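You operate a simulated robot arm through the tools that you are given. There is no shell and no other tool.

You run a simulated robot arm. Do the job below in one go: nothing can be reset, and whatever is moved stays where it is left.

TASK
Wash the old grease off the black block cheek and wipe it dry.
Fine: sponge pad, dipped in the white wash cup; then the blue cloth takes the foam; put both back. Set down upright: sponge pad. What is to be rubbed or washed off counts as gone when no trace of it is left.

It is judged by the outcome, as a careful person would: the job done as asked, and still so three seconds after it is handed in. It fails if anything else is knocked over, pushed out of place, dropped, spilled or broken. Flat cloth is picked up by pressing the open fingertips on it (5 to 10 N) and closing them slowly along it; thin cloth reads only 2 to 8 mm in the jaws.

THE ROBOT
A 7-joint arm with a fingered hand, fixed in place. Base frame: the origin is at the foot of the arm, x ahead of it, y to its left, z up; the work surface is at about z = 0.84. Lengths are in m, angles in rad, forces in N, time in s.
Its first joint turns from -2.007 to 2.007 rad. Payload 5 kg.
The TCP is the grasp point between the finger pads, 0.032 m short of the fingertips. In the tool frame z runs along the fingers and y along their closing line. Largest opening 0.16 m; the body of the gripper starts 0.089 m behind the TCP. The gripper is a hand of 4 fingers: y runs from the thumb to the fingers, the wrist lies at [0, 0, -0.267] in the tool frame.
Orientation is told as [roll, pitch, yaw] about the base's x, y, z axes, in that order, counted from this pose: with the fingers straight down and closing along the base's y, the tool's x points along the base's -x, its y along +y and its z along -z.

THE INTERFACE
- The arm moves only by the tool send_rows. Its arguments are lists of equal length, an entry for each row: "xyz": the shift along the base's x, y, z in units of 25 mm (1.0 is 25 mm), a list of three; "rot": the turn, a rotation vector about the base's x, y, z in units of 4 degrees (1.0 is 4 degrees), a list of three. In form: {"xyz": [[dx, dy, dz], ...], "rot": [[ax, ay, az], ...]}. A call has 1 to 20 rows; each row shifts and turns the commanded pose from where the row before left it. A call with a number of a shift or a turn outside -1 to 1 is refused whole. A row lasts 0.2 s, in which the tool goes at most 0.05 m and 0.15 rad; a call with a longer step from one row to the next is refused whole. A pose out of reach is approached as far as the arm can. The call stops where the force on the tool passes 40 N (or 10 N more than at its start, if that is more) or the arm is blocked; 0.2 s more then pass. In this call time passes only in rows, and 0.2 s behind the last. The reply holds the time, the measured pose of the TCP, the force on the tool along the base axes, the opening and the grip force, in the units named above and with some noise, with the torque about the TCP (base axes, N m) and any sound that the robot's microphone picked up.
- Cameras (640 x 400 px; columns grow to the right, rows downward): "scene" is fixed at [0.0504, -0.4994, 1.6091]; the picture's right is [0.77, -0.63, 0.00], its down [-0.37, -0.46, -0.81] and it looks along [0.51, 0.63, -0.59] (base axes); focal length 358 px, centre (320, 200). "wrist" rides on the gripper at [0.08, -0.004, -0.114] in the tool frame; the picture's right is [0.05, 1.00, 0.00], its down [-0.82, 0.04, -0.58] and it looks along [-0.58, 0.03, 0.82] (tool axes); focal length 265 px, centre (320, 200). There is no depth. A picture from a camera that has moved, and an enlarged one, comes with that camera's place and axes in the base frame and with its lens.
- camera(camera): a new picture of that camera. It takes no simulated time.
- lift_body(by): slides the trunk up (or, below 0, down) by that many m; the arm rides with it, the base frame stays. It gives what a move gives, with no picture.
- finger_targets(finger1, finger2, finger3, thumb_bend): sets how far each is bent, from 0 (flat) to 1 (curled in); at 0.3 the hand is open as for a grip, at 0.7 the pads meet at the TCP. One left out holds its place. A second passes; each finger stops where it meets its share of the squeeze, and holds until it gets a number again. It is the only way to open and close the hand. It gives what a move gives, with no picture; readings hold the bend of each and the force on the fingers (four entries, about 0 where the hand has none), thumb and palm.
- enlarge(camera, box): a new picture of the part [left, top, right, bottom] of that camera's present view, enlarged. It takes no simulated time.
- hand_in(): hands the job in; it is judged then, once.

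Places have to be worked out from the pictures, the camera data and where the tool is seen. Open the gripper and draw the arm clear of the work before you hand the job in, unless the task says otherwise.

The tools are called after "Request:" by a JSON object that holds its "fn" and its "kwargs". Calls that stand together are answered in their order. send_rows: Moves the arm, as the interface text tells. Its arguments: {"type":"object","properties":{"xyz":{"type":"array"},"rot":{"type":"array"}},"required":["xyz","rot"]} The other tools are called the same way: lift_body (by) slides the trunk up or down; finger_targets (finger1, finger2, finger3, thumb_bend) moves the fingers one by one; camera (camera) takes a picture; enlarge (camera, box) takes an enlarged picture of a part of a camera's view; hand_in () hands the job in.

At the start:

```text
t: 0.0
tcp_pos: [0.7043, -0.1034, 1.2018]
tcp_rot: [0.0, -0.001, -0.001]
force: [-0.2, -0.6, -0.3]
ft_torque: [0.01, -0.01, 0.02]
gripper_width: 0.1599
grasp_force: 0.0
shape: jaw
bend: [0.3, 0.3, 0.3, 0.3]
finger forces: [0.0, 0.0, 0.1, 0.0, 0.0, 0.1]
trunk travel left (down, up): [-0.6, 0.39]
```

scene: 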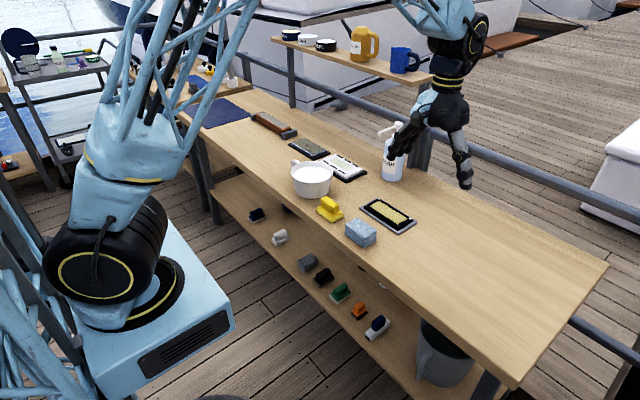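
wrist: 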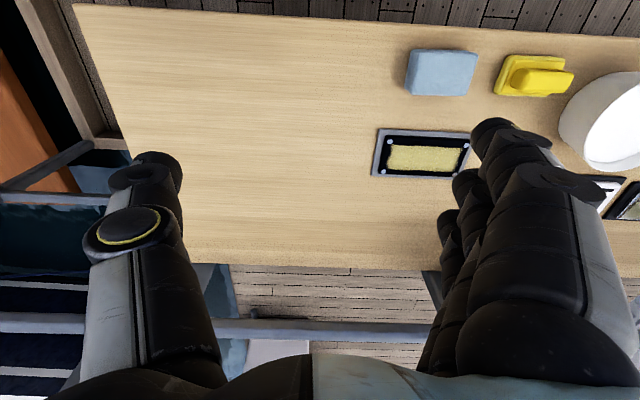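

The scene shows a table with a yellow sponge pad, a blue folded cloth, a white wash cup, and several plates. I'll enlarge the area to identify the black block cheek and the others.

Request:
{"fn": "enlarge", "kwargs": {"camera": "scene", "box": [240, 90, 440, 260]}}

Request:
{"fn": "enlarge", "kwargs": {"camera": "wrist", "box": [340, 20, 640, 220]}}

```text
2.35 times, centred on (340, 175) of scene
camera zoom: at [0.0504, -0.4994, 1.6091], right [0.77, -0.63, 0.0], down [-0.37, -0.46, -0.81], along [0.51, 0.63, -0.59], focal length 844 px, centre (273, 259)
```

zoom: 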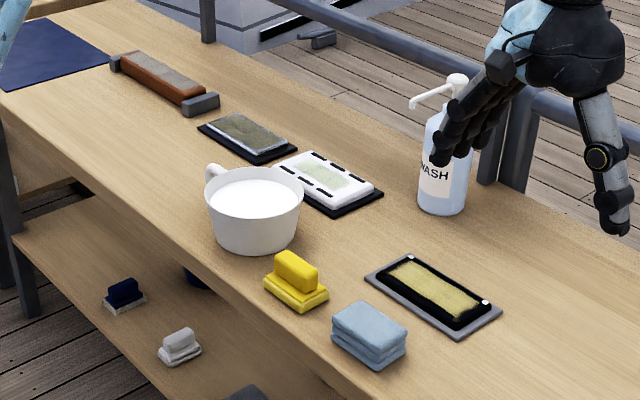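

```text
2.00 times, centred on (490, 120) of wrist
camera zoom: at [0.6233, -0.1091, 1.3154], right [-0.05, 1.0, 0.0], down [0.82, 0.04, 0.58], along [0.58, 0.03, -0.82], focal length 531 px, centre (-20, 360)
```

zoom: 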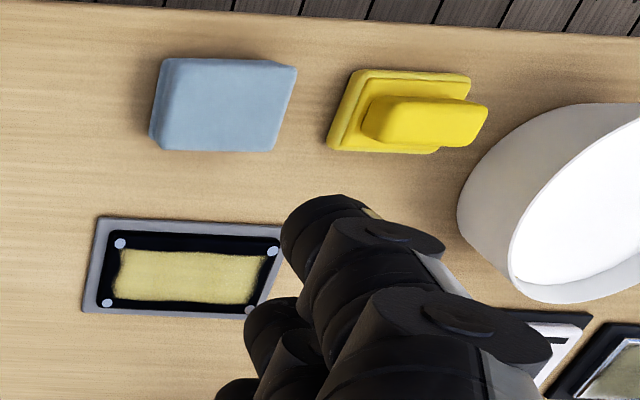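

The black plate with four corner bolts and a yellow grease film (around x 0.845, y 0.10) is the cheek; the sponge pad with its handle is near (0.69, 0.225), the cloth near (0.69, 0.08), and the cup near (0.73, 0.38). I turn the hand about z while moving toward a spot above the sponge, staying high.

Request:
{"fn": "send_rows", "kwargs": {"xyz": [[0, 0.6, 0], [0, 0.6, 0], [0, 0.6, 0], [0, 0.6, 0], [0, 0.6, 0], [0, 0.6, 0], [0, 0.6, 0], [0, 0.6, 0], [0, 0.6, 0], [0, 0.6, 0], [0, 0.6, 0], [0, 0.6, 0], [0, 0.6, 0], [0, 0.6, 0], [0, 0.6, 0], [0, 0.6, 0], [0, 0.6, 0], [0, 0.6, 0], [0, 0.6, 0], [0, 0.6, 0]], "rot": [[0, 0, 1], [0, 0, 1], [0, 0, 1], [0, 0, 1], [0, 0, 1], [0, 0, 1], [0, 0, 1], [0, 0, 1], [0, 0, 1], [0, 0, 1], [0, 0, 1], [0, 0, 1], [0, 0, 1], [0, 0, 1], [0, 0, 1], [0, 0, 1], [0, 0, 1], [0, 0, 1], [0, 0, 1], [0, 0, 1]]}}

```text
t: 4.2
tcp_pos: [0.7043, 0.1961, 1.1995]
tcp_rot: [-0.001, 0.0, 1.395]
force: [-0.1, 0.4, 0.0]
ft_torque: [-0.01, -0.02, -0.02]
gripper_width: 0.1598
grasp_force: 0.0
shape: jaw
bend: [0.3, 0.3, 0.3, 0.3]
finger forces: [0.1, 0.0, 0.1, 0.1, 0.1, 0.1]
trunk travel left (down, up): [-0.6, 0.39]
```

The rotation went smoothly to 80°. I look at both cameras before finishing the turn.

Request:
{"fn": "camera", "kwargs": {"camera": "wrist"}}

Request:
{"fn": "camera", "kwargs": {"camera": "scene"}}

```text
taken
camera wrist: at [0.6947, 0.1154, 1.314], right [-0.99, 0.12, 0.0], down [0.1, 0.81, 0.58], along [0.07, 0.57, -0.82], focal length 265 px, centre (320, 200)
```

wrist: 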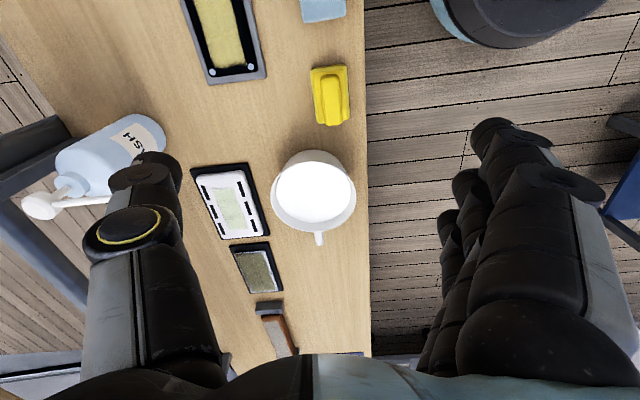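

```text
taken
```

scene: 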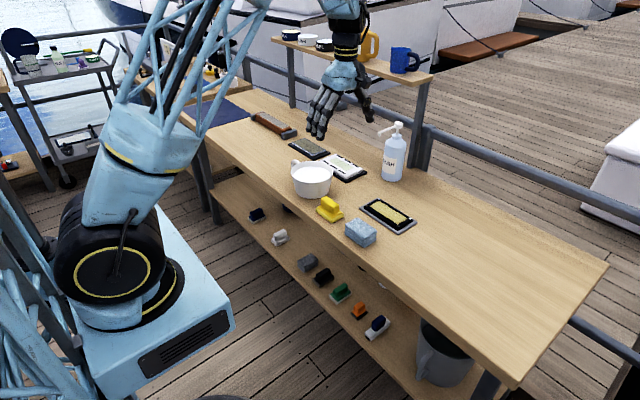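

I enlarge the sponge and cup to measure their positions and orientations.

Request:
{"fn": "enlarge", "kwargs": {"camera": "wrist", "box": [260, 50, 380, 125]}}

Request:
{"fn": "enlarge", "kwargs": {"camera": "scene", "box": [280, 145, 440, 245]}}

Request:
{"fn": "enlarge", "kwargs": {"camera": "wrist", "box": [240, 130, 380, 250]}}

```text
5.33 times, centred on (320, 88) of wrist
camera zoom: at [0.6947, 0.1154, 1.314], right [-0.99, 0.12, 0.0], down [0.1, 0.81, 0.58], along [0.07, 0.57, -0.82], focal length 1416 px, centre (320, 800)
```

zoom: 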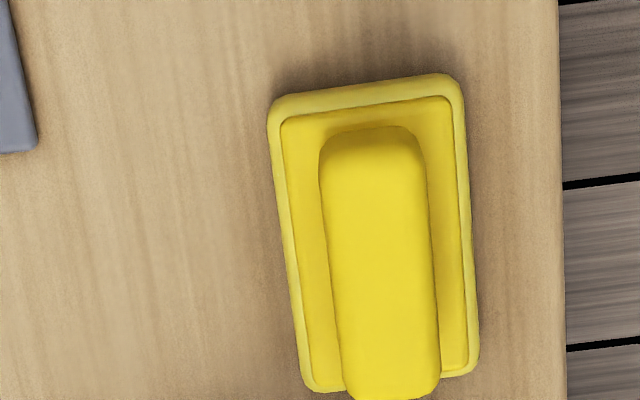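

```text
4.00 times, centred on (360, 195) of scene
camera zoom: at [0.0504, -0.4994, 1.6091], right [0.77, -0.63, 0.0], down [-0.37, -0.46, -0.81], along [0.51, 0.63, -0.59], focal length 1434 px, centre (160, 220)
```

zoom: 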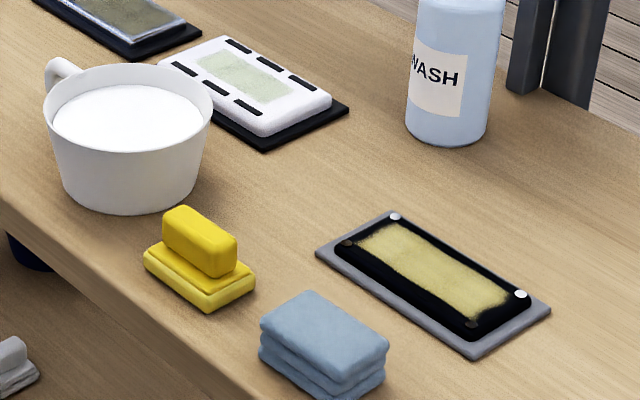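

```text
3.33 times, centred on (310, 190) of wrist
camera zoom: at [0.6947, 0.1154, 1.314], right [-0.99, 0.12, 0.0], down [0.1, 0.81, 0.58], along [0.07, 0.57, -0.82], focal length 885 px, centre (353, 233)
```

zoom: 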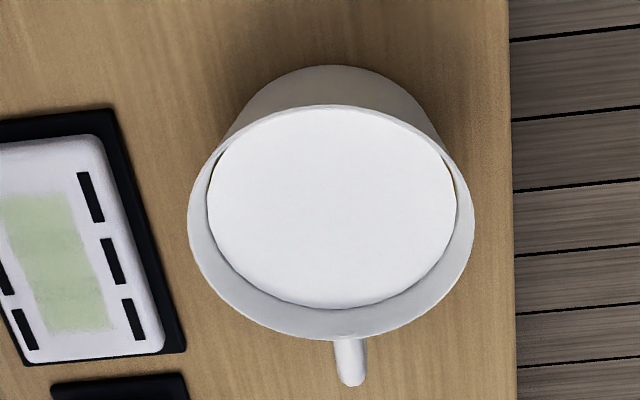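

The sponge pad is aligned with y, centered near (0.690, 0.230), with its handle about 28 mm thick and its top around z 0.892. I check the dark blue thing on the far left of the bench and the lower shelf to be sure which item is the cloth.

Request:
{"fn": "enlarge", "kwargs": {"camera": "scene", "box": [160, 60, 320, 160]}}

Request:
{"fn": "enlarge", "kwargs": {"camera": "scene", "box": [230, 190, 430, 345]}}

```text
4.00 times, centred on (240, 110) of scene
camera zoom: at [0.0504, -0.4994, 1.6091], right [0.77, -0.63, 0.0], down [-0.37, -0.46, -0.81], along [0.51, 0.63, -0.59], focal length 1434 px, centre (640, 560)
```

zoom: 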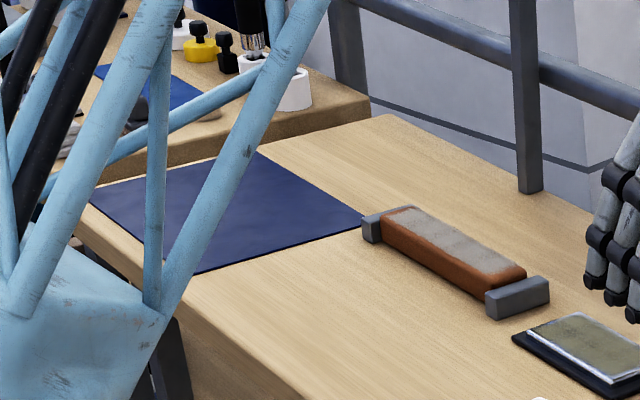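

```text
2.58 times, centred on (330, 268) of scene
camera zoom: at [0.0504, -0.4994, 1.6091], right [0.77, -0.63, 0.0], down [-0.37, -0.46, -0.81], along [0.51, 0.63, -0.59], focal length 925 px, centre (294, 26)
```

zoom: 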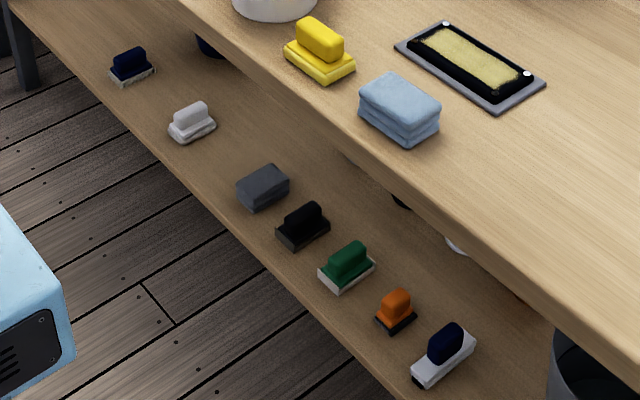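

The light-blue folded cloth is the one to use; the navy sheet is a mat. I finish the 90° turn above the sponge handle and come down to z≈1.0, then preclose the fingers partly in free air to learn width versus bend.

Request:
{"fn": "send_rows", "kwargs": {"xyz": [[-0.055, 0.136, -0.8], [-0.055, 0.136, -0.8], [-0.055, 0.136, -0.8], [-0.055, 0.136, -0.8], [-0.055, 0.136, -0.8], [-0.055, 0.136, -0.8], [-0.055, 0.136, -0.8], [-0.055, 0.136, -0.8], [-0.055, 0.136, -0.8], [-0.055, 0.136, -0.8]], "rot": [[0, 0, 1], [0, 0, 1], [0, 0, 0.52], [0, 0, 0], [0, 0, 0], [0, 0, 0], [0, 0, 0], [0, 0, 0], [0, 0, 0], [0, 0, 0]]}}

Request:
{"fn": "finger_targets", "kwargs": {"finger1": 0.52, "finger2": 0.52, "finger3": 0.52, "thumb_bend": 0.52}}

Request:
{"fn": "camera", "kwargs": {"camera": "wrist"}}

Request:
{"fn": "camera", "kwargs": {"camera": "scene"}}

```text
t: 6.4
tcp_pos: [0.689, 0.2287, 1.0012]
tcp_rot: [-0.001, -0.002, 1.571]
force: [0.0, 0.4, -0.1]
ft_torque: [0.0, 0.03, 0.02]
gripper_width: 0.1597
grasp_force: 0.0
shape: jaw
bend: [0.3, 0.3, 0.3, 0.3]
finger forces: [0.0, 0.0, 0.0, 0.0, 0.0, 0.0]
trunk travel left (down, up): [-0.6, 0.39]
```

```text
t: 7.4
tcp_pos: [0.6902, 0.2286, 1.001]
tcp_rot: [-0.001, 0.001, 1.573]
force: [0.5, 0.5, -0.5]
ft_torque: [0.03, -0.04, 0.01]
gripper_width: 0.0845
grasp_force: 0.0
shape: fingers
bend: [0.52, 0.52, 0.52, 0.52]
finger forces: [0.0, 0.1, 0.0, 0.0, 0.0, 0.1]
trunk travel left (down, up): [-0.6, 0.39]
```

```text
taken
camera wrist: at [0.6939, 0.1477, 1.1164], right [-1.0, -0.05, 0.0], down [-0.04, 0.82, 0.58], along [-0.03, 0.58, -0.82], focal length 265 px, centre (320, 200)
```

wrist: 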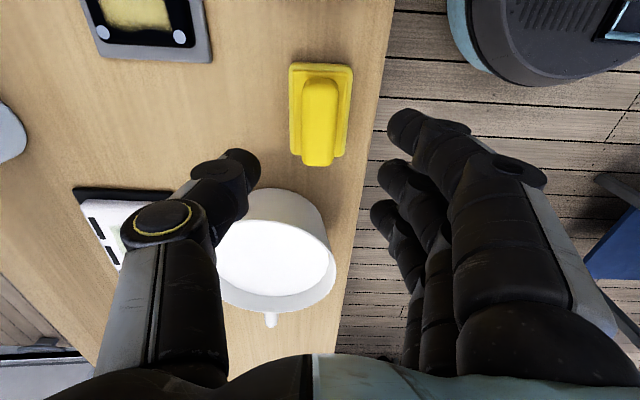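

```text
taken
```

scene: 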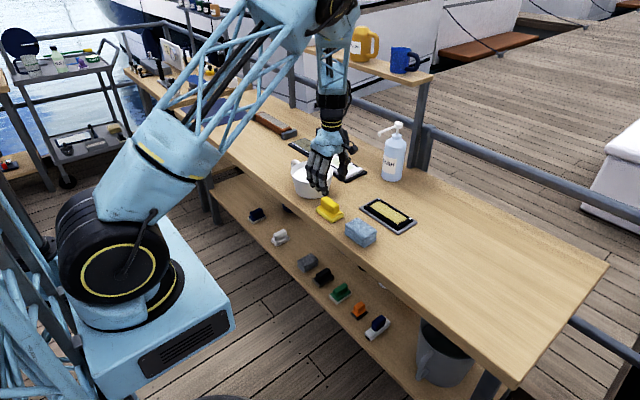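

Width is about 84 mm at bend 0.52 and the sponge handle lies right between thumb and fingers. I enlarge the sponge in the scene view to get its heights better before lowering.

Request:
{"fn": "enlarge", "kwargs": {"camera": "scene", "box": [300, 185, 364, 225]}}

Request:
{"fn": "enlarge", "kwargs": {"camera": "wrist", "box": [220, 40, 440, 180]}}

```text
10.00 times, centred on (332, 205) of scene
camera zoom: at [0.0504, -0.4994, 1.6091], right [0.77, -0.63, 0.0], down [-0.37, -0.46, -0.81], along [0.51, 0.63, -0.59], focal length 3585 px, centre (200, 150)
```

zoom: 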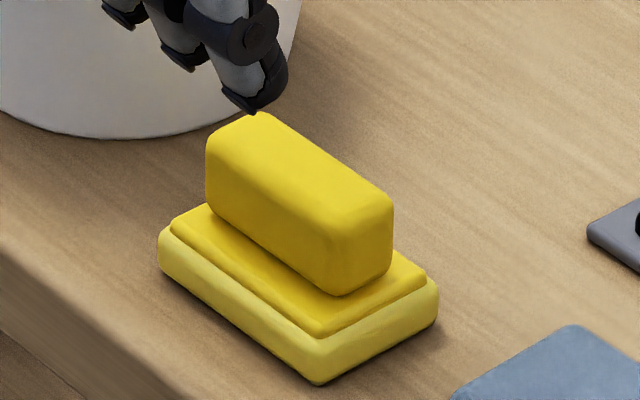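

```text
2.86 times, centred on (330, 110) of wrist
camera zoom: at [0.6939, 0.1477, 1.1164], right [-1.0, -0.05, 0.0], down [-0.04, 0.82, 0.58], along [-0.03, 0.58, -0.82], focal length 758 px, centre (291, 457)
```

zoom: 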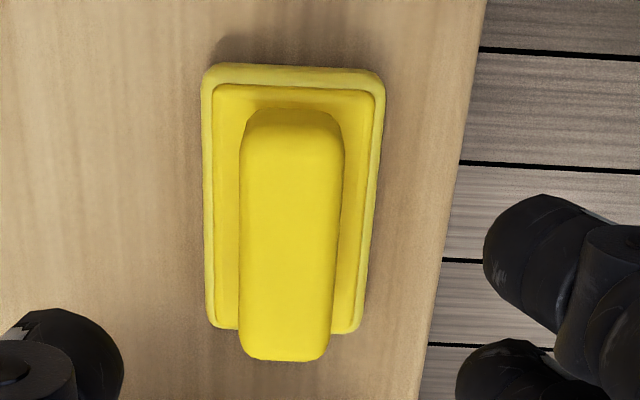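

The base top is about z 0.862 and the handle top about 0.892. I lower to TCP z≈0.902 so the fingertips sit just above the base either side of the handle.

Request:
{"fn": "send_rows", "kwargs": {"xyz": [[0.02, 0, -0.7], [0, 0, -0.7], [0, 0, -0.7], [0, 0, -0.7], [0, 0, -0.6], [0, 0, -0.36], [0, 0, -0.2]], "rot": [[0, 0, 0], [0, 0, 0], [0, 0, 0], [0, 0, 0], [0, 0, 0], [0, 0, 0], [0, 0, 0]]}}

Request:
{"fn": "enlarge", "kwargs": {"camera": "scene", "box": [290, 155, 386, 225]}}

Request:
{"fn": "camera", "kwargs": {"camera": "wrist"}}

```text
t: 9.0
tcp_pos: [0.6893, 0.2285, 0.901]
tcp_rot: [0.0, 0.0, 1.572]
force: [0.7, -0.6, 0.3]
ft_torque: [0.02, -0.04, 0.0]
gripper_width: 0.084
grasp_force: 0.1
shape: fingers
bend: [0.52, 0.52, 0.52, 0.52]
finger forces: [0.0, 0.1, 0.1, 0.1, 0.1, 0.0]
trunk travel left (down, up): [-0.6, 0.39]
```

```text
5.71 times, centred on (338, 190) of scene
camera zoom: at [0.0504, -0.4994, 1.6091], right [0.77, -0.63, 0.0], down [-0.37, -0.46, -0.81], along [0.51, 0.63, -0.59], focal length 2049 px, centre (217, 257)
```

zoom: 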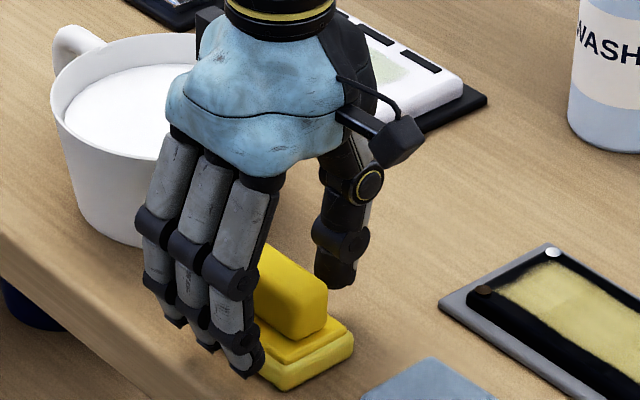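

```text
taken
camera wrist: at [0.6939, 0.1476, 1.016], right [-1.0, -0.05, 0.0], down [-0.04, 0.82, 0.58], along [-0.03, 0.58, -0.82], focal length 265 px, centre (320, 200)
```

wrist: 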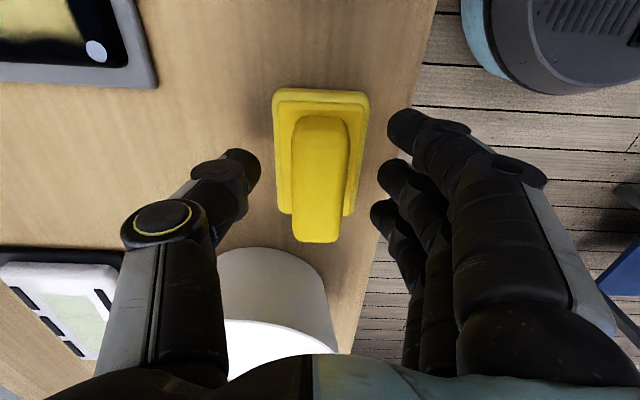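

The fingers straddle the handle with the tips just above the base. I close partly to check for symmetry and tip clearance.

Request:
{"fn": "finger_targets", "kwargs": {"finger1": 0.61, "finger2": 0.61, "finger3": 0.61, "thumb_bend": 0.61}}

Request:
{"fn": "enlarge", "kwargs": {"camera": "wrist", "box": [200, 60, 460, 260]}}

```text
t: 10.0
tcp_pos: [0.6895, 0.2291, 0.9015]
tcp_rot: [0.0, 0.0, 1.573]
force: [0.5, -0.5, -0.7]
ft_torque: [-0.02, -0.01, -0.01]
gripper_width: 0.0507
grasp_force: 0.0
shape: fingers
bend: [0.61, 0.61, 0.61, 0.61]
finger forces: [0.1, 0.1, 0.0, 0.0, 0.0, 0.0]
trunk travel left (down, up): [-0.6, 0.39]
```

```text
2.00 times, centred on (330, 160) of wrist
camera zoom: at [0.6937, 0.1476, 1.0161], right [-1.0, -0.05, 0.0], down [-0.04, 0.82, 0.58], along [-0.03, 0.58, -0.82], focal length 531 px, centre (300, 280)
```

zoom: 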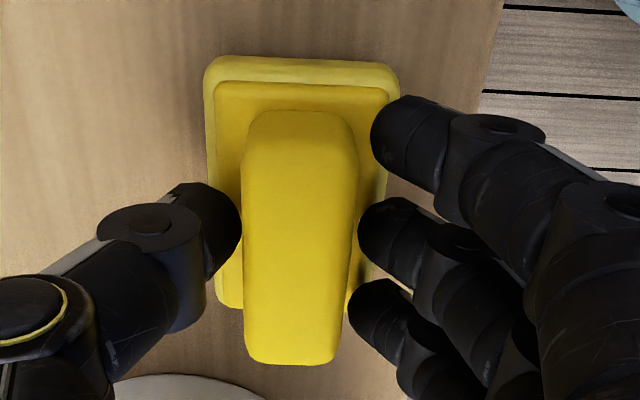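

Tips are clear of the base and the handle is nearly centered. I close to grip it.

Request:
{"fn": "finger_targets", "kwargs": {"finger1": 0.75, "finger2": 0.75, "finger3": 0.75, "thumb_bend": 0.75}}

Request:
{"fn": "enlarge", "kwargs": {"camera": "wrist", "box": [200, 60, 460, 260]}}

```text
t: 11.0
tcp_pos: [0.6888, 0.2286, 0.9017]
tcp_rot: [0.001, 0.0, 1.573]
force: [0.4, -0.4, 3.1]
ft_torque: [0.0, 0.05, 0.02]
gripper_width: 0.0428
grasp_force: 22.1
shape: fingers
bend: [0.63, 0.63, 0.63, 0.67]
finger forces: [7.0, 7.0, 6.7, 0.1, 23.3, 0.0]
trunk travel left (down, up): [-0.6, 0.39]
```

```text
2.00 times, centred on (330, 160) of wrist
camera zoom: at [0.6937, 0.1476, 1.0163], right [-1.0, -0.05, 0.0], down [-0.04, 0.82, 0.58], along [-0.03, 0.58, -0.82], focal length 531 px, centre (300, 280)
```

zoom: 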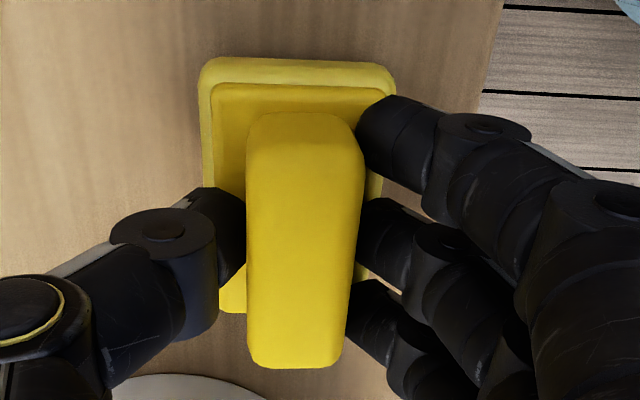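

The handle is held at about 22 N. I lift gently and check the hold and tilt.

Request:
{"fn": "send_rows", "kwargs": {"xyz": [[0, 0, 0.2], [0, 0, 0.3], [0, 0, 0.6], [0, 0, 0.8], [0, 0, 0.8], [0, 0, 0.8], [0, 0, 0.8], [0, 0, 0.6]], "rot": [[0, 0, 0], [0, 0, 0], [0, 0, 0], [0, 0, 0], [0, 0, 0], [0, 0, 0], [0, 0, 0], [0, 0, 0]]}}

Request:
{"fn": "camera", "kwargs": {"camera": "wrist"}}

Request:
{"fn": "enlarge", "kwargs": {"camera": "scene", "box": [270, 115, 400, 215]}}

```text
t: 12.8
tcp_pos: [0.6902, 0.2299, 1.0251]
tcp_rot: [0.0, 0.0, 1.571]
force: [1.2, -0.1, -1.0]
ft_torque: [0.0, 0.01, 0.0]
gripper_width: 0.0427
grasp_force: 21.7
shape: fingers
bend: [0.63, 0.63, 0.63, 0.67]
finger forces: [7.0, 6.9, 6.9, 0.1, 23.0, 0.1]
trunk travel left (down, up): [-0.6, 0.39]
```

```text
taken
camera wrist: at [0.6947, 0.148, 1.1399], right [-1.0, -0.05, 0.0], down [-0.04, 0.82, 0.58], along [-0.03, 0.58, -0.82], focal length 265 px, centre (320, 200)
```

wrist: 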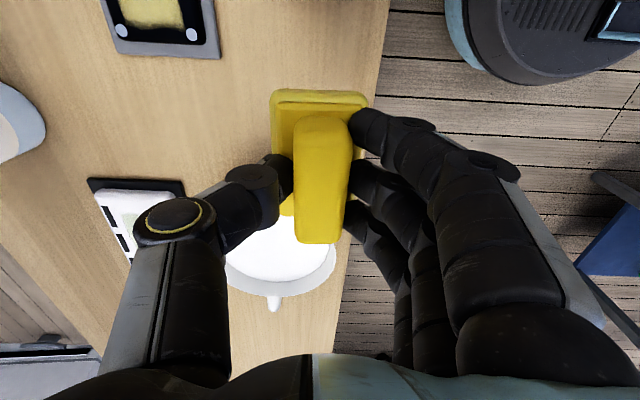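

```text
4.00 times, centred on (335, 165) of scene
camera zoom: at [0.0504, -0.4994, 1.6091], right [0.77, -0.63, 0.0], down [-0.37, -0.46, -0.81], along [0.51, 0.63, -0.59], focal length 1434 px, centre (260, 340)
```

zoom: 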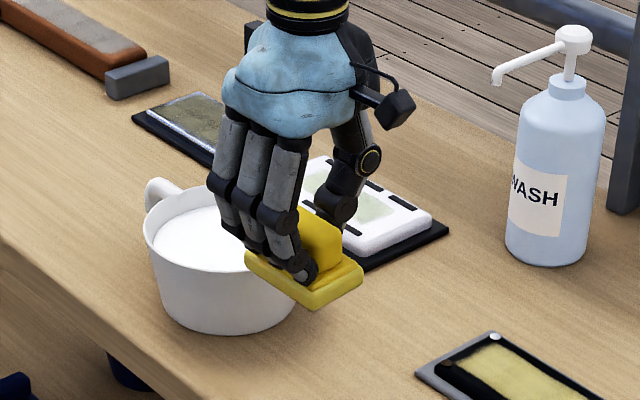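

The sponge is held level. I enlarge the cup in the wrist view to triangulate its rim height and center.

Request:
{"fn": "enlarge", "kwargs": {"camera": "wrist", "box": [200, 200, 360, 320]}}

Request:
{"fn": "enlarge", "kwargs": {"camera": "scene", "box": [285, 150, 349, 205]}}

```text
3.33 times, centred on (280, 260) of wrist
camera zoom: at [0.6947, 0.148, 1.1399], right [-1.0, -0.05, 0.0], down [-0.04, 0.82, 0.58], along [-0.03, 0.58, -0.82], focal length 885 px, centre (453, 0)
```

zoom: 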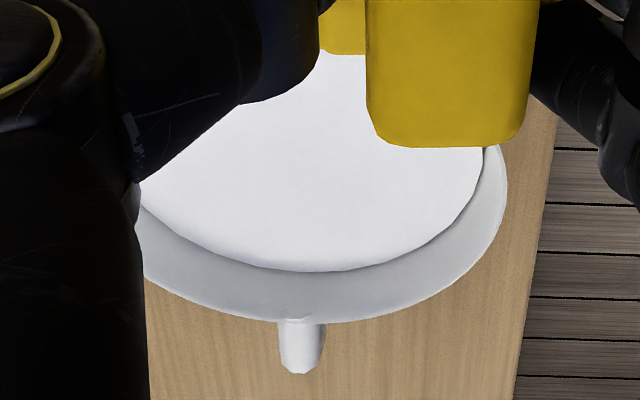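

```text
7.27 times, centred on (317, 178) of scene
camera zoom: at [0.0504, -0.4994, 1.6091], right [0.77, -0.63, 0.0], down [-0.37, -0.46, -0.81], along [0.51, 0.63, -0.59], focal length 2608 px, centre (342, 364)
```

zoom: 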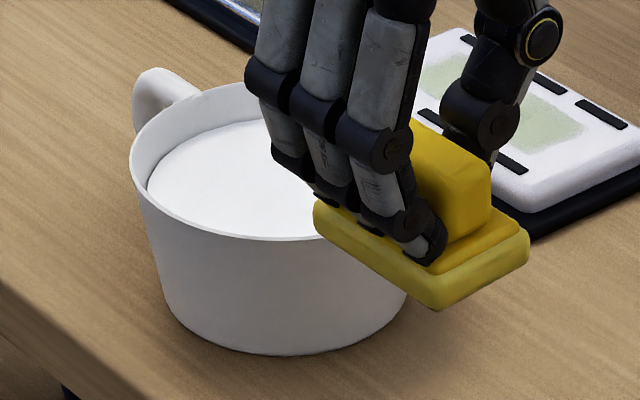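

The cup's rim center works out to about (0.739, 0.389), radius 0.076, rim z 0.922, liquid surface near z 0.903. I carry the sponge over the cup at the present height.

Request:
{"fn": "send_rows", "kwargs": {"xyz": [[0.24, 0.5, 0.1], [0.24, 0.85, 0.1], [0.24, 0.85, 0], [0.24, 0.85, 0], [0.24, 0.85, 0], [0.24, 0.85, 0], [0.24, 0.85, 0], [0.24, 0.7, 0]], "rot": [[0, 0, 0], [0, 0, 0], [0, 0, 0], [0, 0, 0], [0, 0, 0], [0, 0, 0], [0, 0, 0], [0, 0, 0]]}}

Request:
{"fn": "camera", "kwargs": {"camera": "wrist"}}

Request:
{"fn": "enlarge", "kwargs": {"camera": "scene", "box": [265, 105, 375, 210]}}

```text
t: 14.6
tcp_pos: [0.7385, 0.3865, 1.0274]
tcp_rot: [0.001, 0.0, 1.571]
force: [0.2, 1.0, -0.8]
ft_torque: [0.0, 0.01, -0.02]
gripper_width: 0.0429
grasp_force: 21.6
shape: fingers
bend: [0.63, 0.63, 0.63, 0.68]
finger forces: [6.9, 7.0, 6.7, 0.0, 22.7, 0.0]
trunk travel left (down, up): [-0.6, 0.39]
```

```text
taken
camera wrist: at [0.7429, 0.3067, 1.1432], right [-1.0, -0.05, 0.0], down [-0.04, 0.82, 0.58], along [-0.03, 0.58, -0.82], focal length 265 px, centre (320, 200)
```

wrist: 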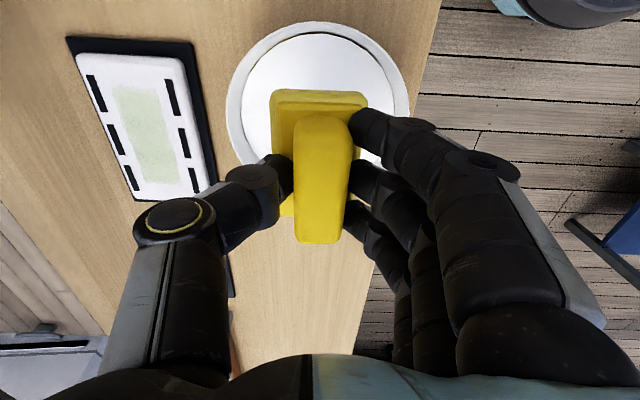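

```text
3.81 times, centred on (320, 158) of scene
camera zoom: at [0.0504, -0.4994, 1.6091], right [0.77, -0.63, 0.0], down [-0.37, -0.46, -0.81], along [0.51, 0.63, -0.59], focal length 1366 px, centre (320, 362)
```

zoom: 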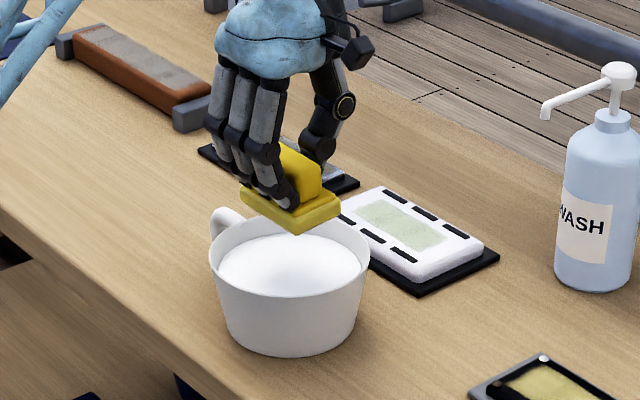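

The sponge is centered over the cup with ample clearance from the rim. I lower it so its bottom dips about 13 mm into the wash, dwell, and then lift slowly to drip.

Request:
{"fn": "send_rows", "kwargs": {"xyz": [[0, 0.02, -0.5], [0, 0, -0.6], [0, 0, -0.6], [0, 0, -0.5], [0, 0, -0.4], [0, 0, -0.3], [0, 0, -0.16], [0, 0, 0], [0, 0, 0], [0, 0, 0], [0, 0, 0]], "rot": [[0, 0, 0], [0, 0, 0], [0, 0, 0], [0, 0, 0], [0, 0, 0], [0, 0, 0], [0, 0, 0], [0, 0, 0], [0, 0, 0], [0, 0, 0], [0, 0, 0]]}}

Request:
{"fn": "enlarge", "kwargs": {"camera": "scene", "box": [265, 105, 375, 210]}}

Request:
{"fn": "camera", "kwargs": {"camera": "wrist"}}

```text
t: 17.0
tcp_pos: [0.7381, 0.3875, 0.9521]
tcp_rot: [0.001, 0.0, 1.572]
force: [-0.4, 1.6, 0.1]
ft_torque: [0.02, -0.02, 0.0]
gripper_width: 0.0428
grasp_force: 21.5
shape: fingers
bend: [0.63, 0.63, 0.63, 0.68]
finger forces: [7.0, 6.9, 6.8, 0.0, 22.9, 0.1]
trunk travel left (down, up): [-0.6, 0.39]
```

```text
3.81 times, centred on (320, 158) of scene
camera zoom: at [0.0504, -0.4994, 1.6091], right [0.77, -0.63, 0.0], down [-0.37, -0.46, -0.81], along [0.51, 0.63, -0.59], focal length 1366 px, centre (320, 362)
```

zoom: 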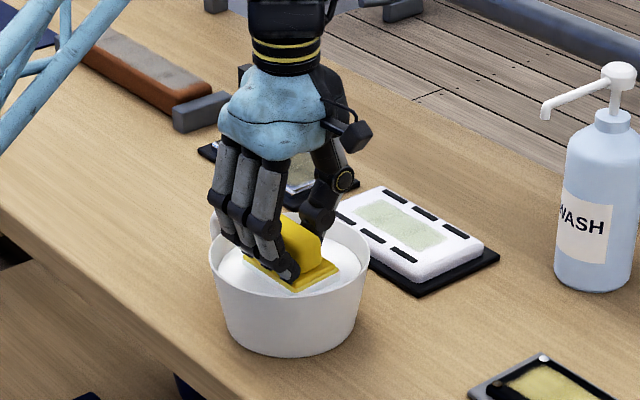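

```text
taken
camera wrist: at [0.7428, 0.3069, 1.0669], right [-1.0, -0.05, 0.0], down [-0.04, 0.82, 0.58], along [-0.03, 0.58, -0.82], focal length 265 px, centre (320, 200)
```

wrist: 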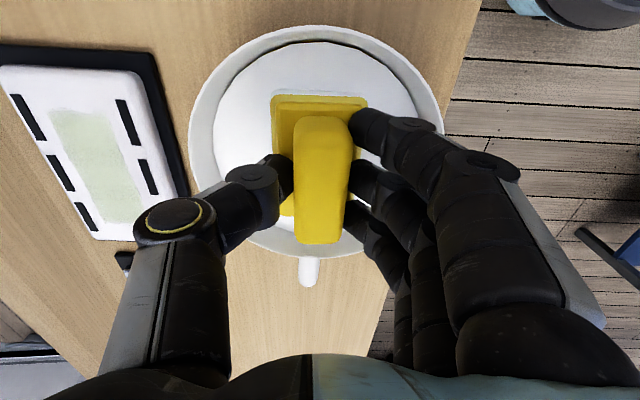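

The sponge layer is fully in the liquid with no contact. I lift slowly, dwell to let it drip over the cup, then rise.

Request:
{"fn": "send_rows", "kwargs": {"xyz": [[0, 0, 0.2], [0, 0, 0.3], [0, 0, 0.3], [0, 0, 0.3], [0, 0, 0.3], [0, 0, 0], [0, 0, 0], [0, 0, 0], [0, 0, 0], [0, 0, 0], [0, 0, 0], [0, 0, 0], [0, 0, 0.4], [0, 0, 0.6], [0, 0, 0.6], [0, 0, 0.6], [0, 0, 0], [0, 0, 0], [0, 0, 0], [0, 0, 0]], "rot": [[0, 0, 0], [0, 0, 0], [0, 0, 0], [0, 0, 0], [0, 0, 0], [0, 0, 0], [0, 0, 0], [0, 0, 0], [0, 0, 0], [0, 0, 0], [0, 0, 0], [0, 0, 0], [0, 0, 0], [0, 0, 0], [0, 0, 0], [0, 0, 0], [0, 0, 0], [0, 0, 0], [0, 0, 0], [0, 0, 0]]}}

Request:
{"fn": "enlarge", "kwargs": {"camera": "scene", "box": [265, 105, 375, 210]}}

Request:
{"fn": "enlarge", "kwargs": {"camera": "scene", "box": [345, 180, 433, 245]}}

```text
t: 21.2
tcp_pos: [0.7383, 0.3868, 1.0424]
tcp_rot: [0.001, 0.0, 1.573]
force: [0.1, -0.4, -0.8]
ft_torque: [-0.01, 0.03, -0.02]
gripper_width: 0.0427
grasp_force: 21.6
shape: fingers
bend: [0.63, 0.63, 0.63, 0.68]
finger forces: [7.0, 7.0, 6.8, 0.0, 23.3, 0.0]
trunk travel left (down, up): [-0.6, 0.39]
```

```text
3.81 times, centred on (320, 158) of scene
camera zoom: at [0.0504, -0.4994, 1.6091], right [0.77, -0.63, 0.0], down [-0.37, -0.46, -0.81], along [0.51, 0.63, -0.59], focal length 1366 px, centre (320, 362)
```

zoom: 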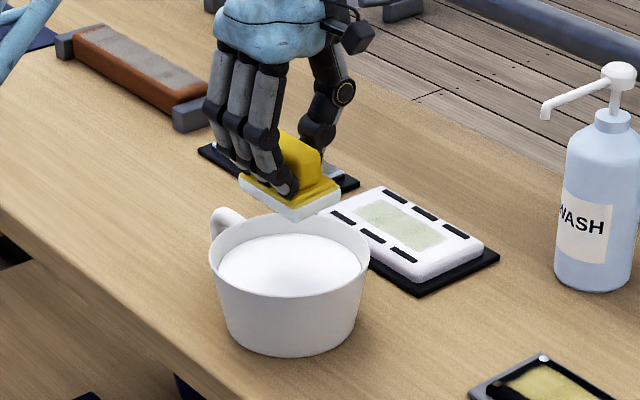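

```text
6.15 times, centred on (389, 212) of scene
camera zoom: at [0.0504, -0.4994, 1.6091], right [0.77, -0.63, 0.0], down [-0.37, -0.46, -0.81], along [0.51, 0.63, -0.59], focal length 2206 px, centre (-105, 123)
```

zoom: 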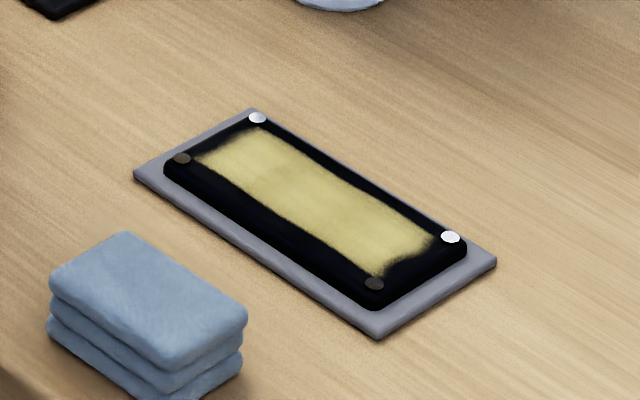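

The sponge is now foamy white and loaded. I carry it across to above the cheek, centered near (0.845, 0.1025), keeping it high over clear bench.

Request:
{"fn": "send_rows", "kwargs": {"xyz": [[0.3, -0.5, 0], [0.3, -0.85, 0], [0.3, -0.85, 0], [0.3, -0.85, 0], [0.3, -0.85, 0], [0.3, -0.85, 0], [0.3, -0.85, 0], [0.3, -0.85, -0.2], [0.3, -0.85, -0.2], [0.3, -0.85, -0.2], [0.3, -0.85, -0.2], [0.3, -0.85, -0.2], [0.3, -0.85, -0.2], [0.3, -0.7, -0.2]], "rot": [[0, 0, 0], [0, 0, 0], [0, 0, 0], [0, 0, 0], [0, 0, 0], [0, 0, 0], [0, 0, 0], [0, 0, 0], [0, 0, 0], [0, 0, 0], [0, 0, 0], [0, 0, 0], [0, 0, 0], [0, 0, 0]]}}

Request:
{"fn": "camera", "kwargs": {"camera": "wrist"}}

Request:
{"fn": "enlarge", "kwargs": {"camera": "scene", "box": [325, 135, 445, 245]}}

```text
t: 24.2
tcp_pos: [0.8414, 0.1035, 1.0062]
tcp_rot: [-0.001, 0.001, 1.572]
force: [-0.3, -0.1, -1.0]
ft_torque: [0.0, -0.02, -0.02]
gripper_width: 0.0428
grasp_force: 21.7
shape: fingers
bend: [0.63, 0.63, 0.63, 0.68]
finger forces: [7.0, 6.9, 6.8, 0.0, 23.3, 0.0]
trunk travel left (down, up): [-0.6, 0.39]
```

```text
taken
camera wrist: at [0.8466, 0.0223, 1.1218], right [-1.0, -0.05, 0.0], down [-0.04, 0.82, 0.58], along [-0.03, 0.58, -0.82], focal length 265 px, centre (320, 200)
```

wrist: 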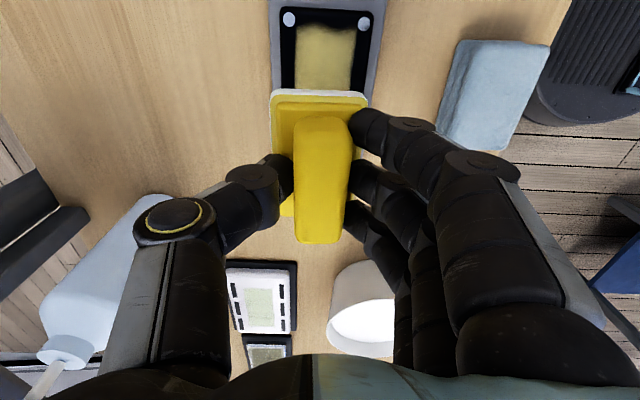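

```text
3.64 times, centred on (385, 190) of scene
camera zoom: at [0.0504, -0.4994, 1.6091], right [0.77, -0.63, 0.0], down [-0.37, -0.46, -0.81], along [0.51, 0.63, -0.59], focal length 1304 px, centre (84, 236)
```

zoom: 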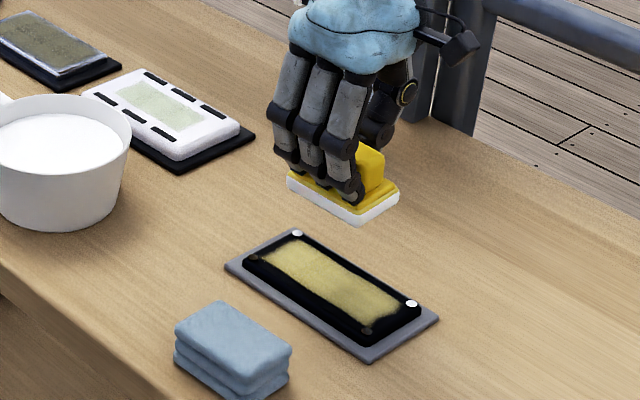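

The sponge is about 4 mm too far in x relative to the grease (x 0.815–0.865, y ~0.03–0.175). I shift toward the near end of the cheek and lower to just above its surface.

Request:
{"fn": "send_rows", "kwargs": {"xyz": [[-0.04, -0.35, -0.3], [-0.04, -0.35, -0.5], [-0.04, -0.35, -0.5], [-0.04, -0.35, -0.5], [0, -0.3, -0.5], [0, 0, -0.4], [0, 0, -0.25], [0, 0, -0.15]], "rot": [[0, 0, 0], [0, 0, 0], [0, 0, 0], [0, 0, 0], [0, 0, 0], [0, 0, 0], [0, 0, 0], [0, 0, 0]]}}

Request:
{"fn": "camera", "kwargs": {"camera": "wrist"}}

Request:
{"fn": "enlarge", "kwargs": {"camera": "scene", "box": [345, 165, 433, 245]}}

```text
t: 26.0
tcp_pos: [0.8383, 0.059, 0.9302]
tcp_rot: [0.002, 0.001, 1.572]
force: [-0.4, -0.1, -0.9]
ft_torque: [-0.03, 0.01, -0.02]
gripper_width: 0.0424
grasp_force: 21.5
shape: fingers
bend: [0.63, 0.63, 0.63, 0.68]
finger forces: [7.1, 7.0, 6.9, 0.0, 23.6, 0.2]
trunk travel left (down, up): [-0.6, 0.39]
```

```text
taken
camera wrist: at [0.8428, -0.0206, 1.0446], right [-1.0, -0.05, 0.0], down [-0.04, 0.82, 0.58], along [-0.03, 0.58, -0.82], focal length 265 px, centre (320, 200)
```

wrist: 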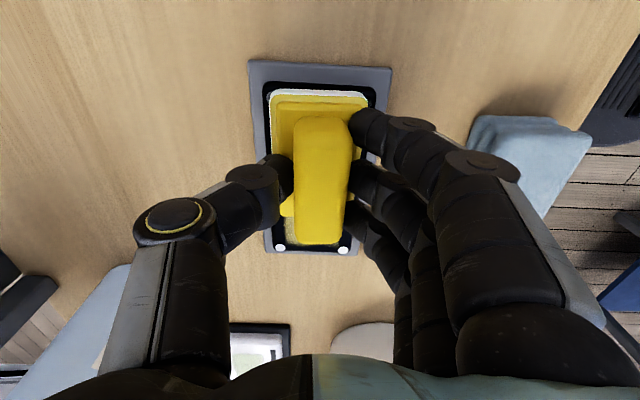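

```text
5.00 times, centred on (389, 205) of scene
camera zoom: at [0.0504, -0.4994, 1.6091], right [0.77, -0.63, 0.0], down [-0.37, -0.46, -0.81], along [0.51, 0.63, -0.59], focal length 1793 px, centre (-25, 175)
```

zoom: 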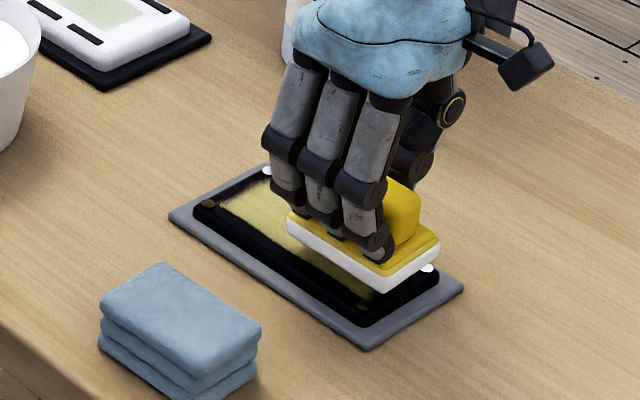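

The sponge is aligned over the near end of the slab. I lower in small steps watching the vertical force.

Request:
{"fn": "send_rows", "kwargs": {"xyz": [[0, 0, -0.08], [0, 0, -0.08], [0, 0, -0.08]], "rot": [[0, 0, 0], [0, 0, 0], [0, 0, 0]]}}

```text
t: 26.8
tcp_pos: [0.8381, 0.0606, 0.9237]
tcp_rot: [0.001, 0.0, 1.574]
force: [0.0, -0.6, 0.4]
ft_torque: [0.0, -0.01, -0.01]
gripper_width: 0.0426
grasp_force: 21.8
shape: fingers
bend: [0.63, 0.63, 0.63, 0.68]
finger forces: [6.9, 7.0, 6.7, 0.0, 23.6, 0.0]
trunk travel left (down, up): [-0.6, 0.39]
```

No firm contact yet at 0.9237; I continue down in finer steps.

Request:
{"fn": "send_rows", "kwargs": {"xyz": [[0, 0, -0.05], [0, 0, -0.05]], "rot": [[0, 0, 0], [0, 0, 0]]}}

```text
t: 27.4
tcp_pos: [0.8381, 0.0602, 0.9208]
tcp_rot: [0.001, 0.0, 1.574]
force: [0.9, 1.0, -1.1]
ft_torque: [0.0, 0.02, 0.01]
gripper_width: 0.0426
grasp_force: 22.3
shape: fingers
bend: [0.63, 0.63, 0.63, 0.68]
finger forces: [7.0, 7.1, 6.8, 0.0, 23.6, 0.1]
trunk travel left (down, up): [-0.6, 0.39]
```

Still free at 0.9208; another couple of millimetres.

Request:
{"fn": "send_rows", "kwargs": {"xyz": [[0, 0, -0.05], [0, 0, -0.05]], "rot": [[0, 0, 0], [0, 0, 0]]}}

```text
t: 28.0
tcp_pos: [0.838, 0.06, 0.9194]
tcp_rot: [-0.001, 0.0, 1.572]
force: [-0.2, -0.9, -0.5]
ft_torque: [0.01, 0.01, 0.02]
gripper_width: 0.0423
grasp_force: 22.2
shape: fingers
bend: [0.63, 0.63, 0.63, 0.68]
finger forces: [7.0, 7.0, 6.7, 0.0, 23.6, 0.1]
trunk travel left (down, up): [-0.6, 0.39]
```

Request:
{"fn": "enlarge", "kwargs": {"camera": "scene", "box": [370, 190, 434, 240]}}

Request:
{"fn": "send_rows", "kwargs": {"xyz": [[0, 0, -0.04], [0, 0, -0.04]], "rot": [[0, 0, 0], [0, 0, 0]]}}

```text
8.00 times, centred on (402, 215) of scene
camera zoom: at [0.0504, -0.4994, 1.6091], right [0.77, -0.63, 0.0], down [-0.37, -0.46, -0.81], along [0.51, 0.63, -0.59], focal length 2868 px, centre (-336, 80)
```

zoom: 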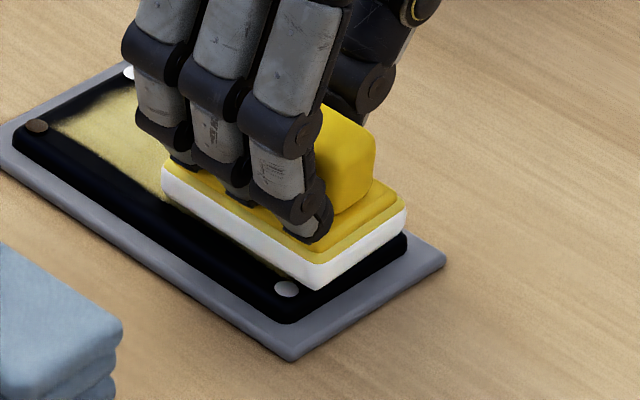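

```text
t: 28.6
tcp_pos: [0.8377, 0.0602, 0.9177]
tcp_rot: [0.002, 0.001, 1.573]
force: [-0.2, -0.2, -0.4]
ft_torque: [0.0, 0.0, 0.0]
gripper_width: 0.0427
grasp_force: 22.2
shape: fingers
bend: [0.63, 0.63, 0.63, 0.68]
finger forces: [7.0, 7.0, 6.9, 0.1, 23.6, 0.0]
trunk travel left (down, up): [-0.6, 0.39]
```

The picture shows the sponge almost touching the slab, and the force still reads about zero at 0.9177. I go on down a millimetre at a time.

Request:
{"fn": "send_rows", "kwargs": {"xyz": [[0, 0, -0.04], [0, 0, 0]], "rot": [[0, 0, 0], [0, 0, 0]]}}

```text
t: 29.2
tcp_pos: [0.8385, 0.0609, 0.917]
tcp_rot: [-0.002, 0.002, 1.573]
force: [0.0, -2.6, 8.9]
ft_torque: [-0.07, 0.22, 0.03]
gripper_width: 0.0427
grasp_force: 22.4
shape: fingers
bend: [0.63, 0.63, 0.63, 0.68]
finger forces: [7.0, 7.1, 6.9, 0.0, 24.5, 0.1]
trunk travel left (down, up): [-0.6, 0.39]
```

Contact: about 9 N at 0.917. I stroke gently in +y for 40 mm at this height and check forces and effect.

Request:
{"fn": "send_rows", "kwargs": {"xyz": [[0, 0.1, 0], [0, 0.2, 0], [0, 0.2, 0], [0, 0.2, 0], [0, 0.2, 0], [0, 0.2, 0], [0, 0.2, 0], [0, 0.2, 0], [0, 0.1, 0]], "rot": [[0, 0, 0], [0, 0, 0], [0, 0, 0], [0, 0, 0], [0, 0, 0], [0, 0, 0], [0, 0, 0], [0, 0, 0], [0, 0, 0]]}}

Request:
{"fn": "camera", "kwargs": {"camera": "wrist"}}

Request:
{"fn": "enlarge", "kwargs": {"camera": "scene", "box": [345, 165, 433, 245]}}

```text
t: 31.2
tcp_pos: [0.8385, 0.1004, 0.9155]
tcp_rot: [0.001, 0.0, 1.572]
force: [-0.2, -5.8, 6.0]
ft_torque: [-0.18, 0.2, 0.15]
gripper_width: 0.0428
grasp_force: 25.9
shape: fingers
bend: [0.63, 0.62, 0.62, 0.68]
finger forces: [7.8, 7.5, 7.5, 0.0, 28.6, 0.0]
trunk travel left (down, up): [-0.6, 0.39]
```

```text
taken
camera wrist: at [0.8426, 0.0199, 1.0309], right [-1.0, -0.05, 0.0], down [-0.04, 0.81, 0.58], along [-0.03, 0.58, -0.82], focal length 265 px, centre (320, 200)
```

wrist: 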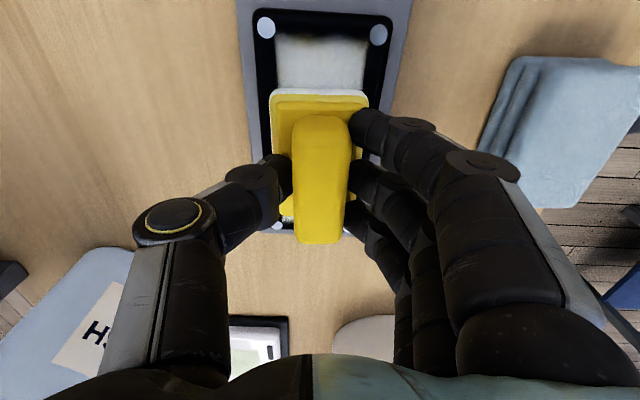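

```text
5.00 times, centred on (389, 205) of scene
camera zoom: at [0.0504, -0.4994, 1.6091], right [0.77, -0.63, 0.0], down [-0.37, -0.46, -0.81], along [0.51, 0.63, -0.59], focal length 1793 px, centre (-25, 175)
```

zoom: 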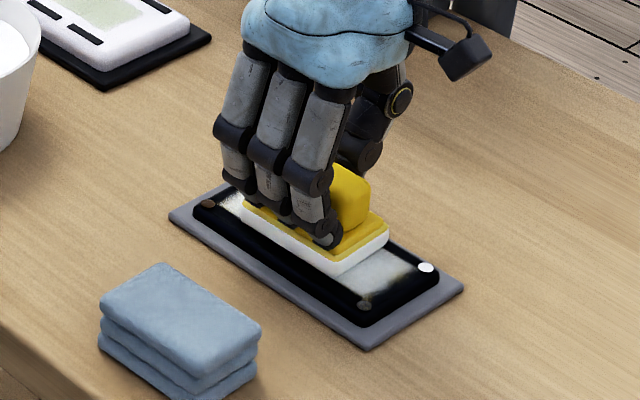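

It works well: the near part has turned to foam and the plate has not moved. I continue the stroke to the far end.

Request:
{"fn": "send_rows", "kwargs": {"xyz": [[0, 0.1, 0], [0, 0.2, 0], [0, 0.2, 0], [0, 0.2, 0], [0, 0.2, 0], [0, 0.2, 0], [0, 0.2, 0], [0, 0.2, 0], [0, 0.2, 0], [0, 0.1, 0]], "rot": [[0, 0, 0], [0, 0, 0], [0, 0, 0], [0, 0, 0], [0, 0, 0], [0, 0, 0], [0, 0, 0], [0, 0, 0], [0, 0, 0], [0, 0, 0]]}}

Request:
{"fn": "camera", "kwargs": {"camera": "wrist"}}

Request:
{"fn": "enlarge", "kwargs": {"camera": "wrist", "box": [220, 0, 420, 130]}}

```text
t: 33.4
tcp_pos: [0.8393, 0.1445, 0.9168]
tcp_rot: [0.0, 0.0, 1.572]
force: [-1.7, -3.1, 3.0]
ft_torque: [-0.1, 0.14, 0.09]
gripper_width: 0.0424
grasp_force: 24.4
shape: fingers
bend: [0.63, 0.62, 0.62, 0.68]
finger forces: [7.5, 7.4, 7.5, 0.0, 26.8, 0.0]
trunk travel left (down, up): [-0.6, 0.39]
```

```text
taken
camera wrist: at [0.8433, 0.0647, 1.0311], right [-1.0, -0.05, 0.0], down [-0.04, 0.82, 0.58], along [-0.03, 0.58, -0.82], focal length 265 px, centre (320, 200)
```

wrist: 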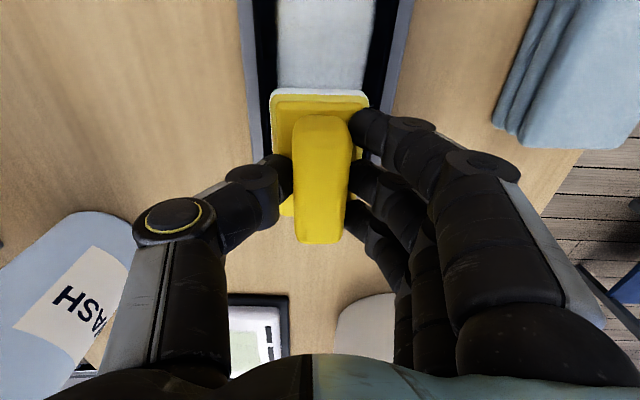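

```text
3.08 times, centred on (320, 65) of wrist
camera zoom: at [0.8433, 0.0647, 1.0311], right [-1.0, -0.05, 0.0], down [-0.04, 0.82, 0.58], along [-0.03, 0.58, -0.82], focal length 817 px, centre (320, 615)
```

zoom: 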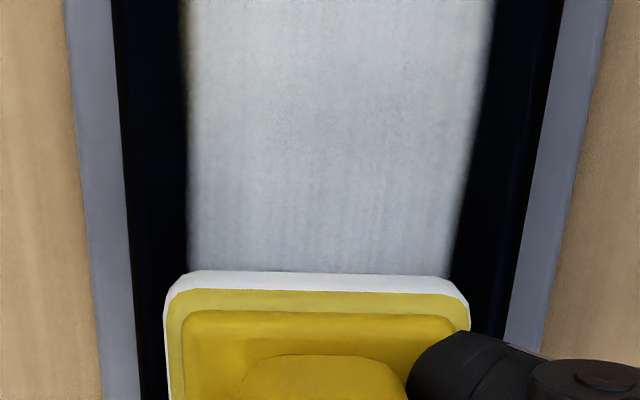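

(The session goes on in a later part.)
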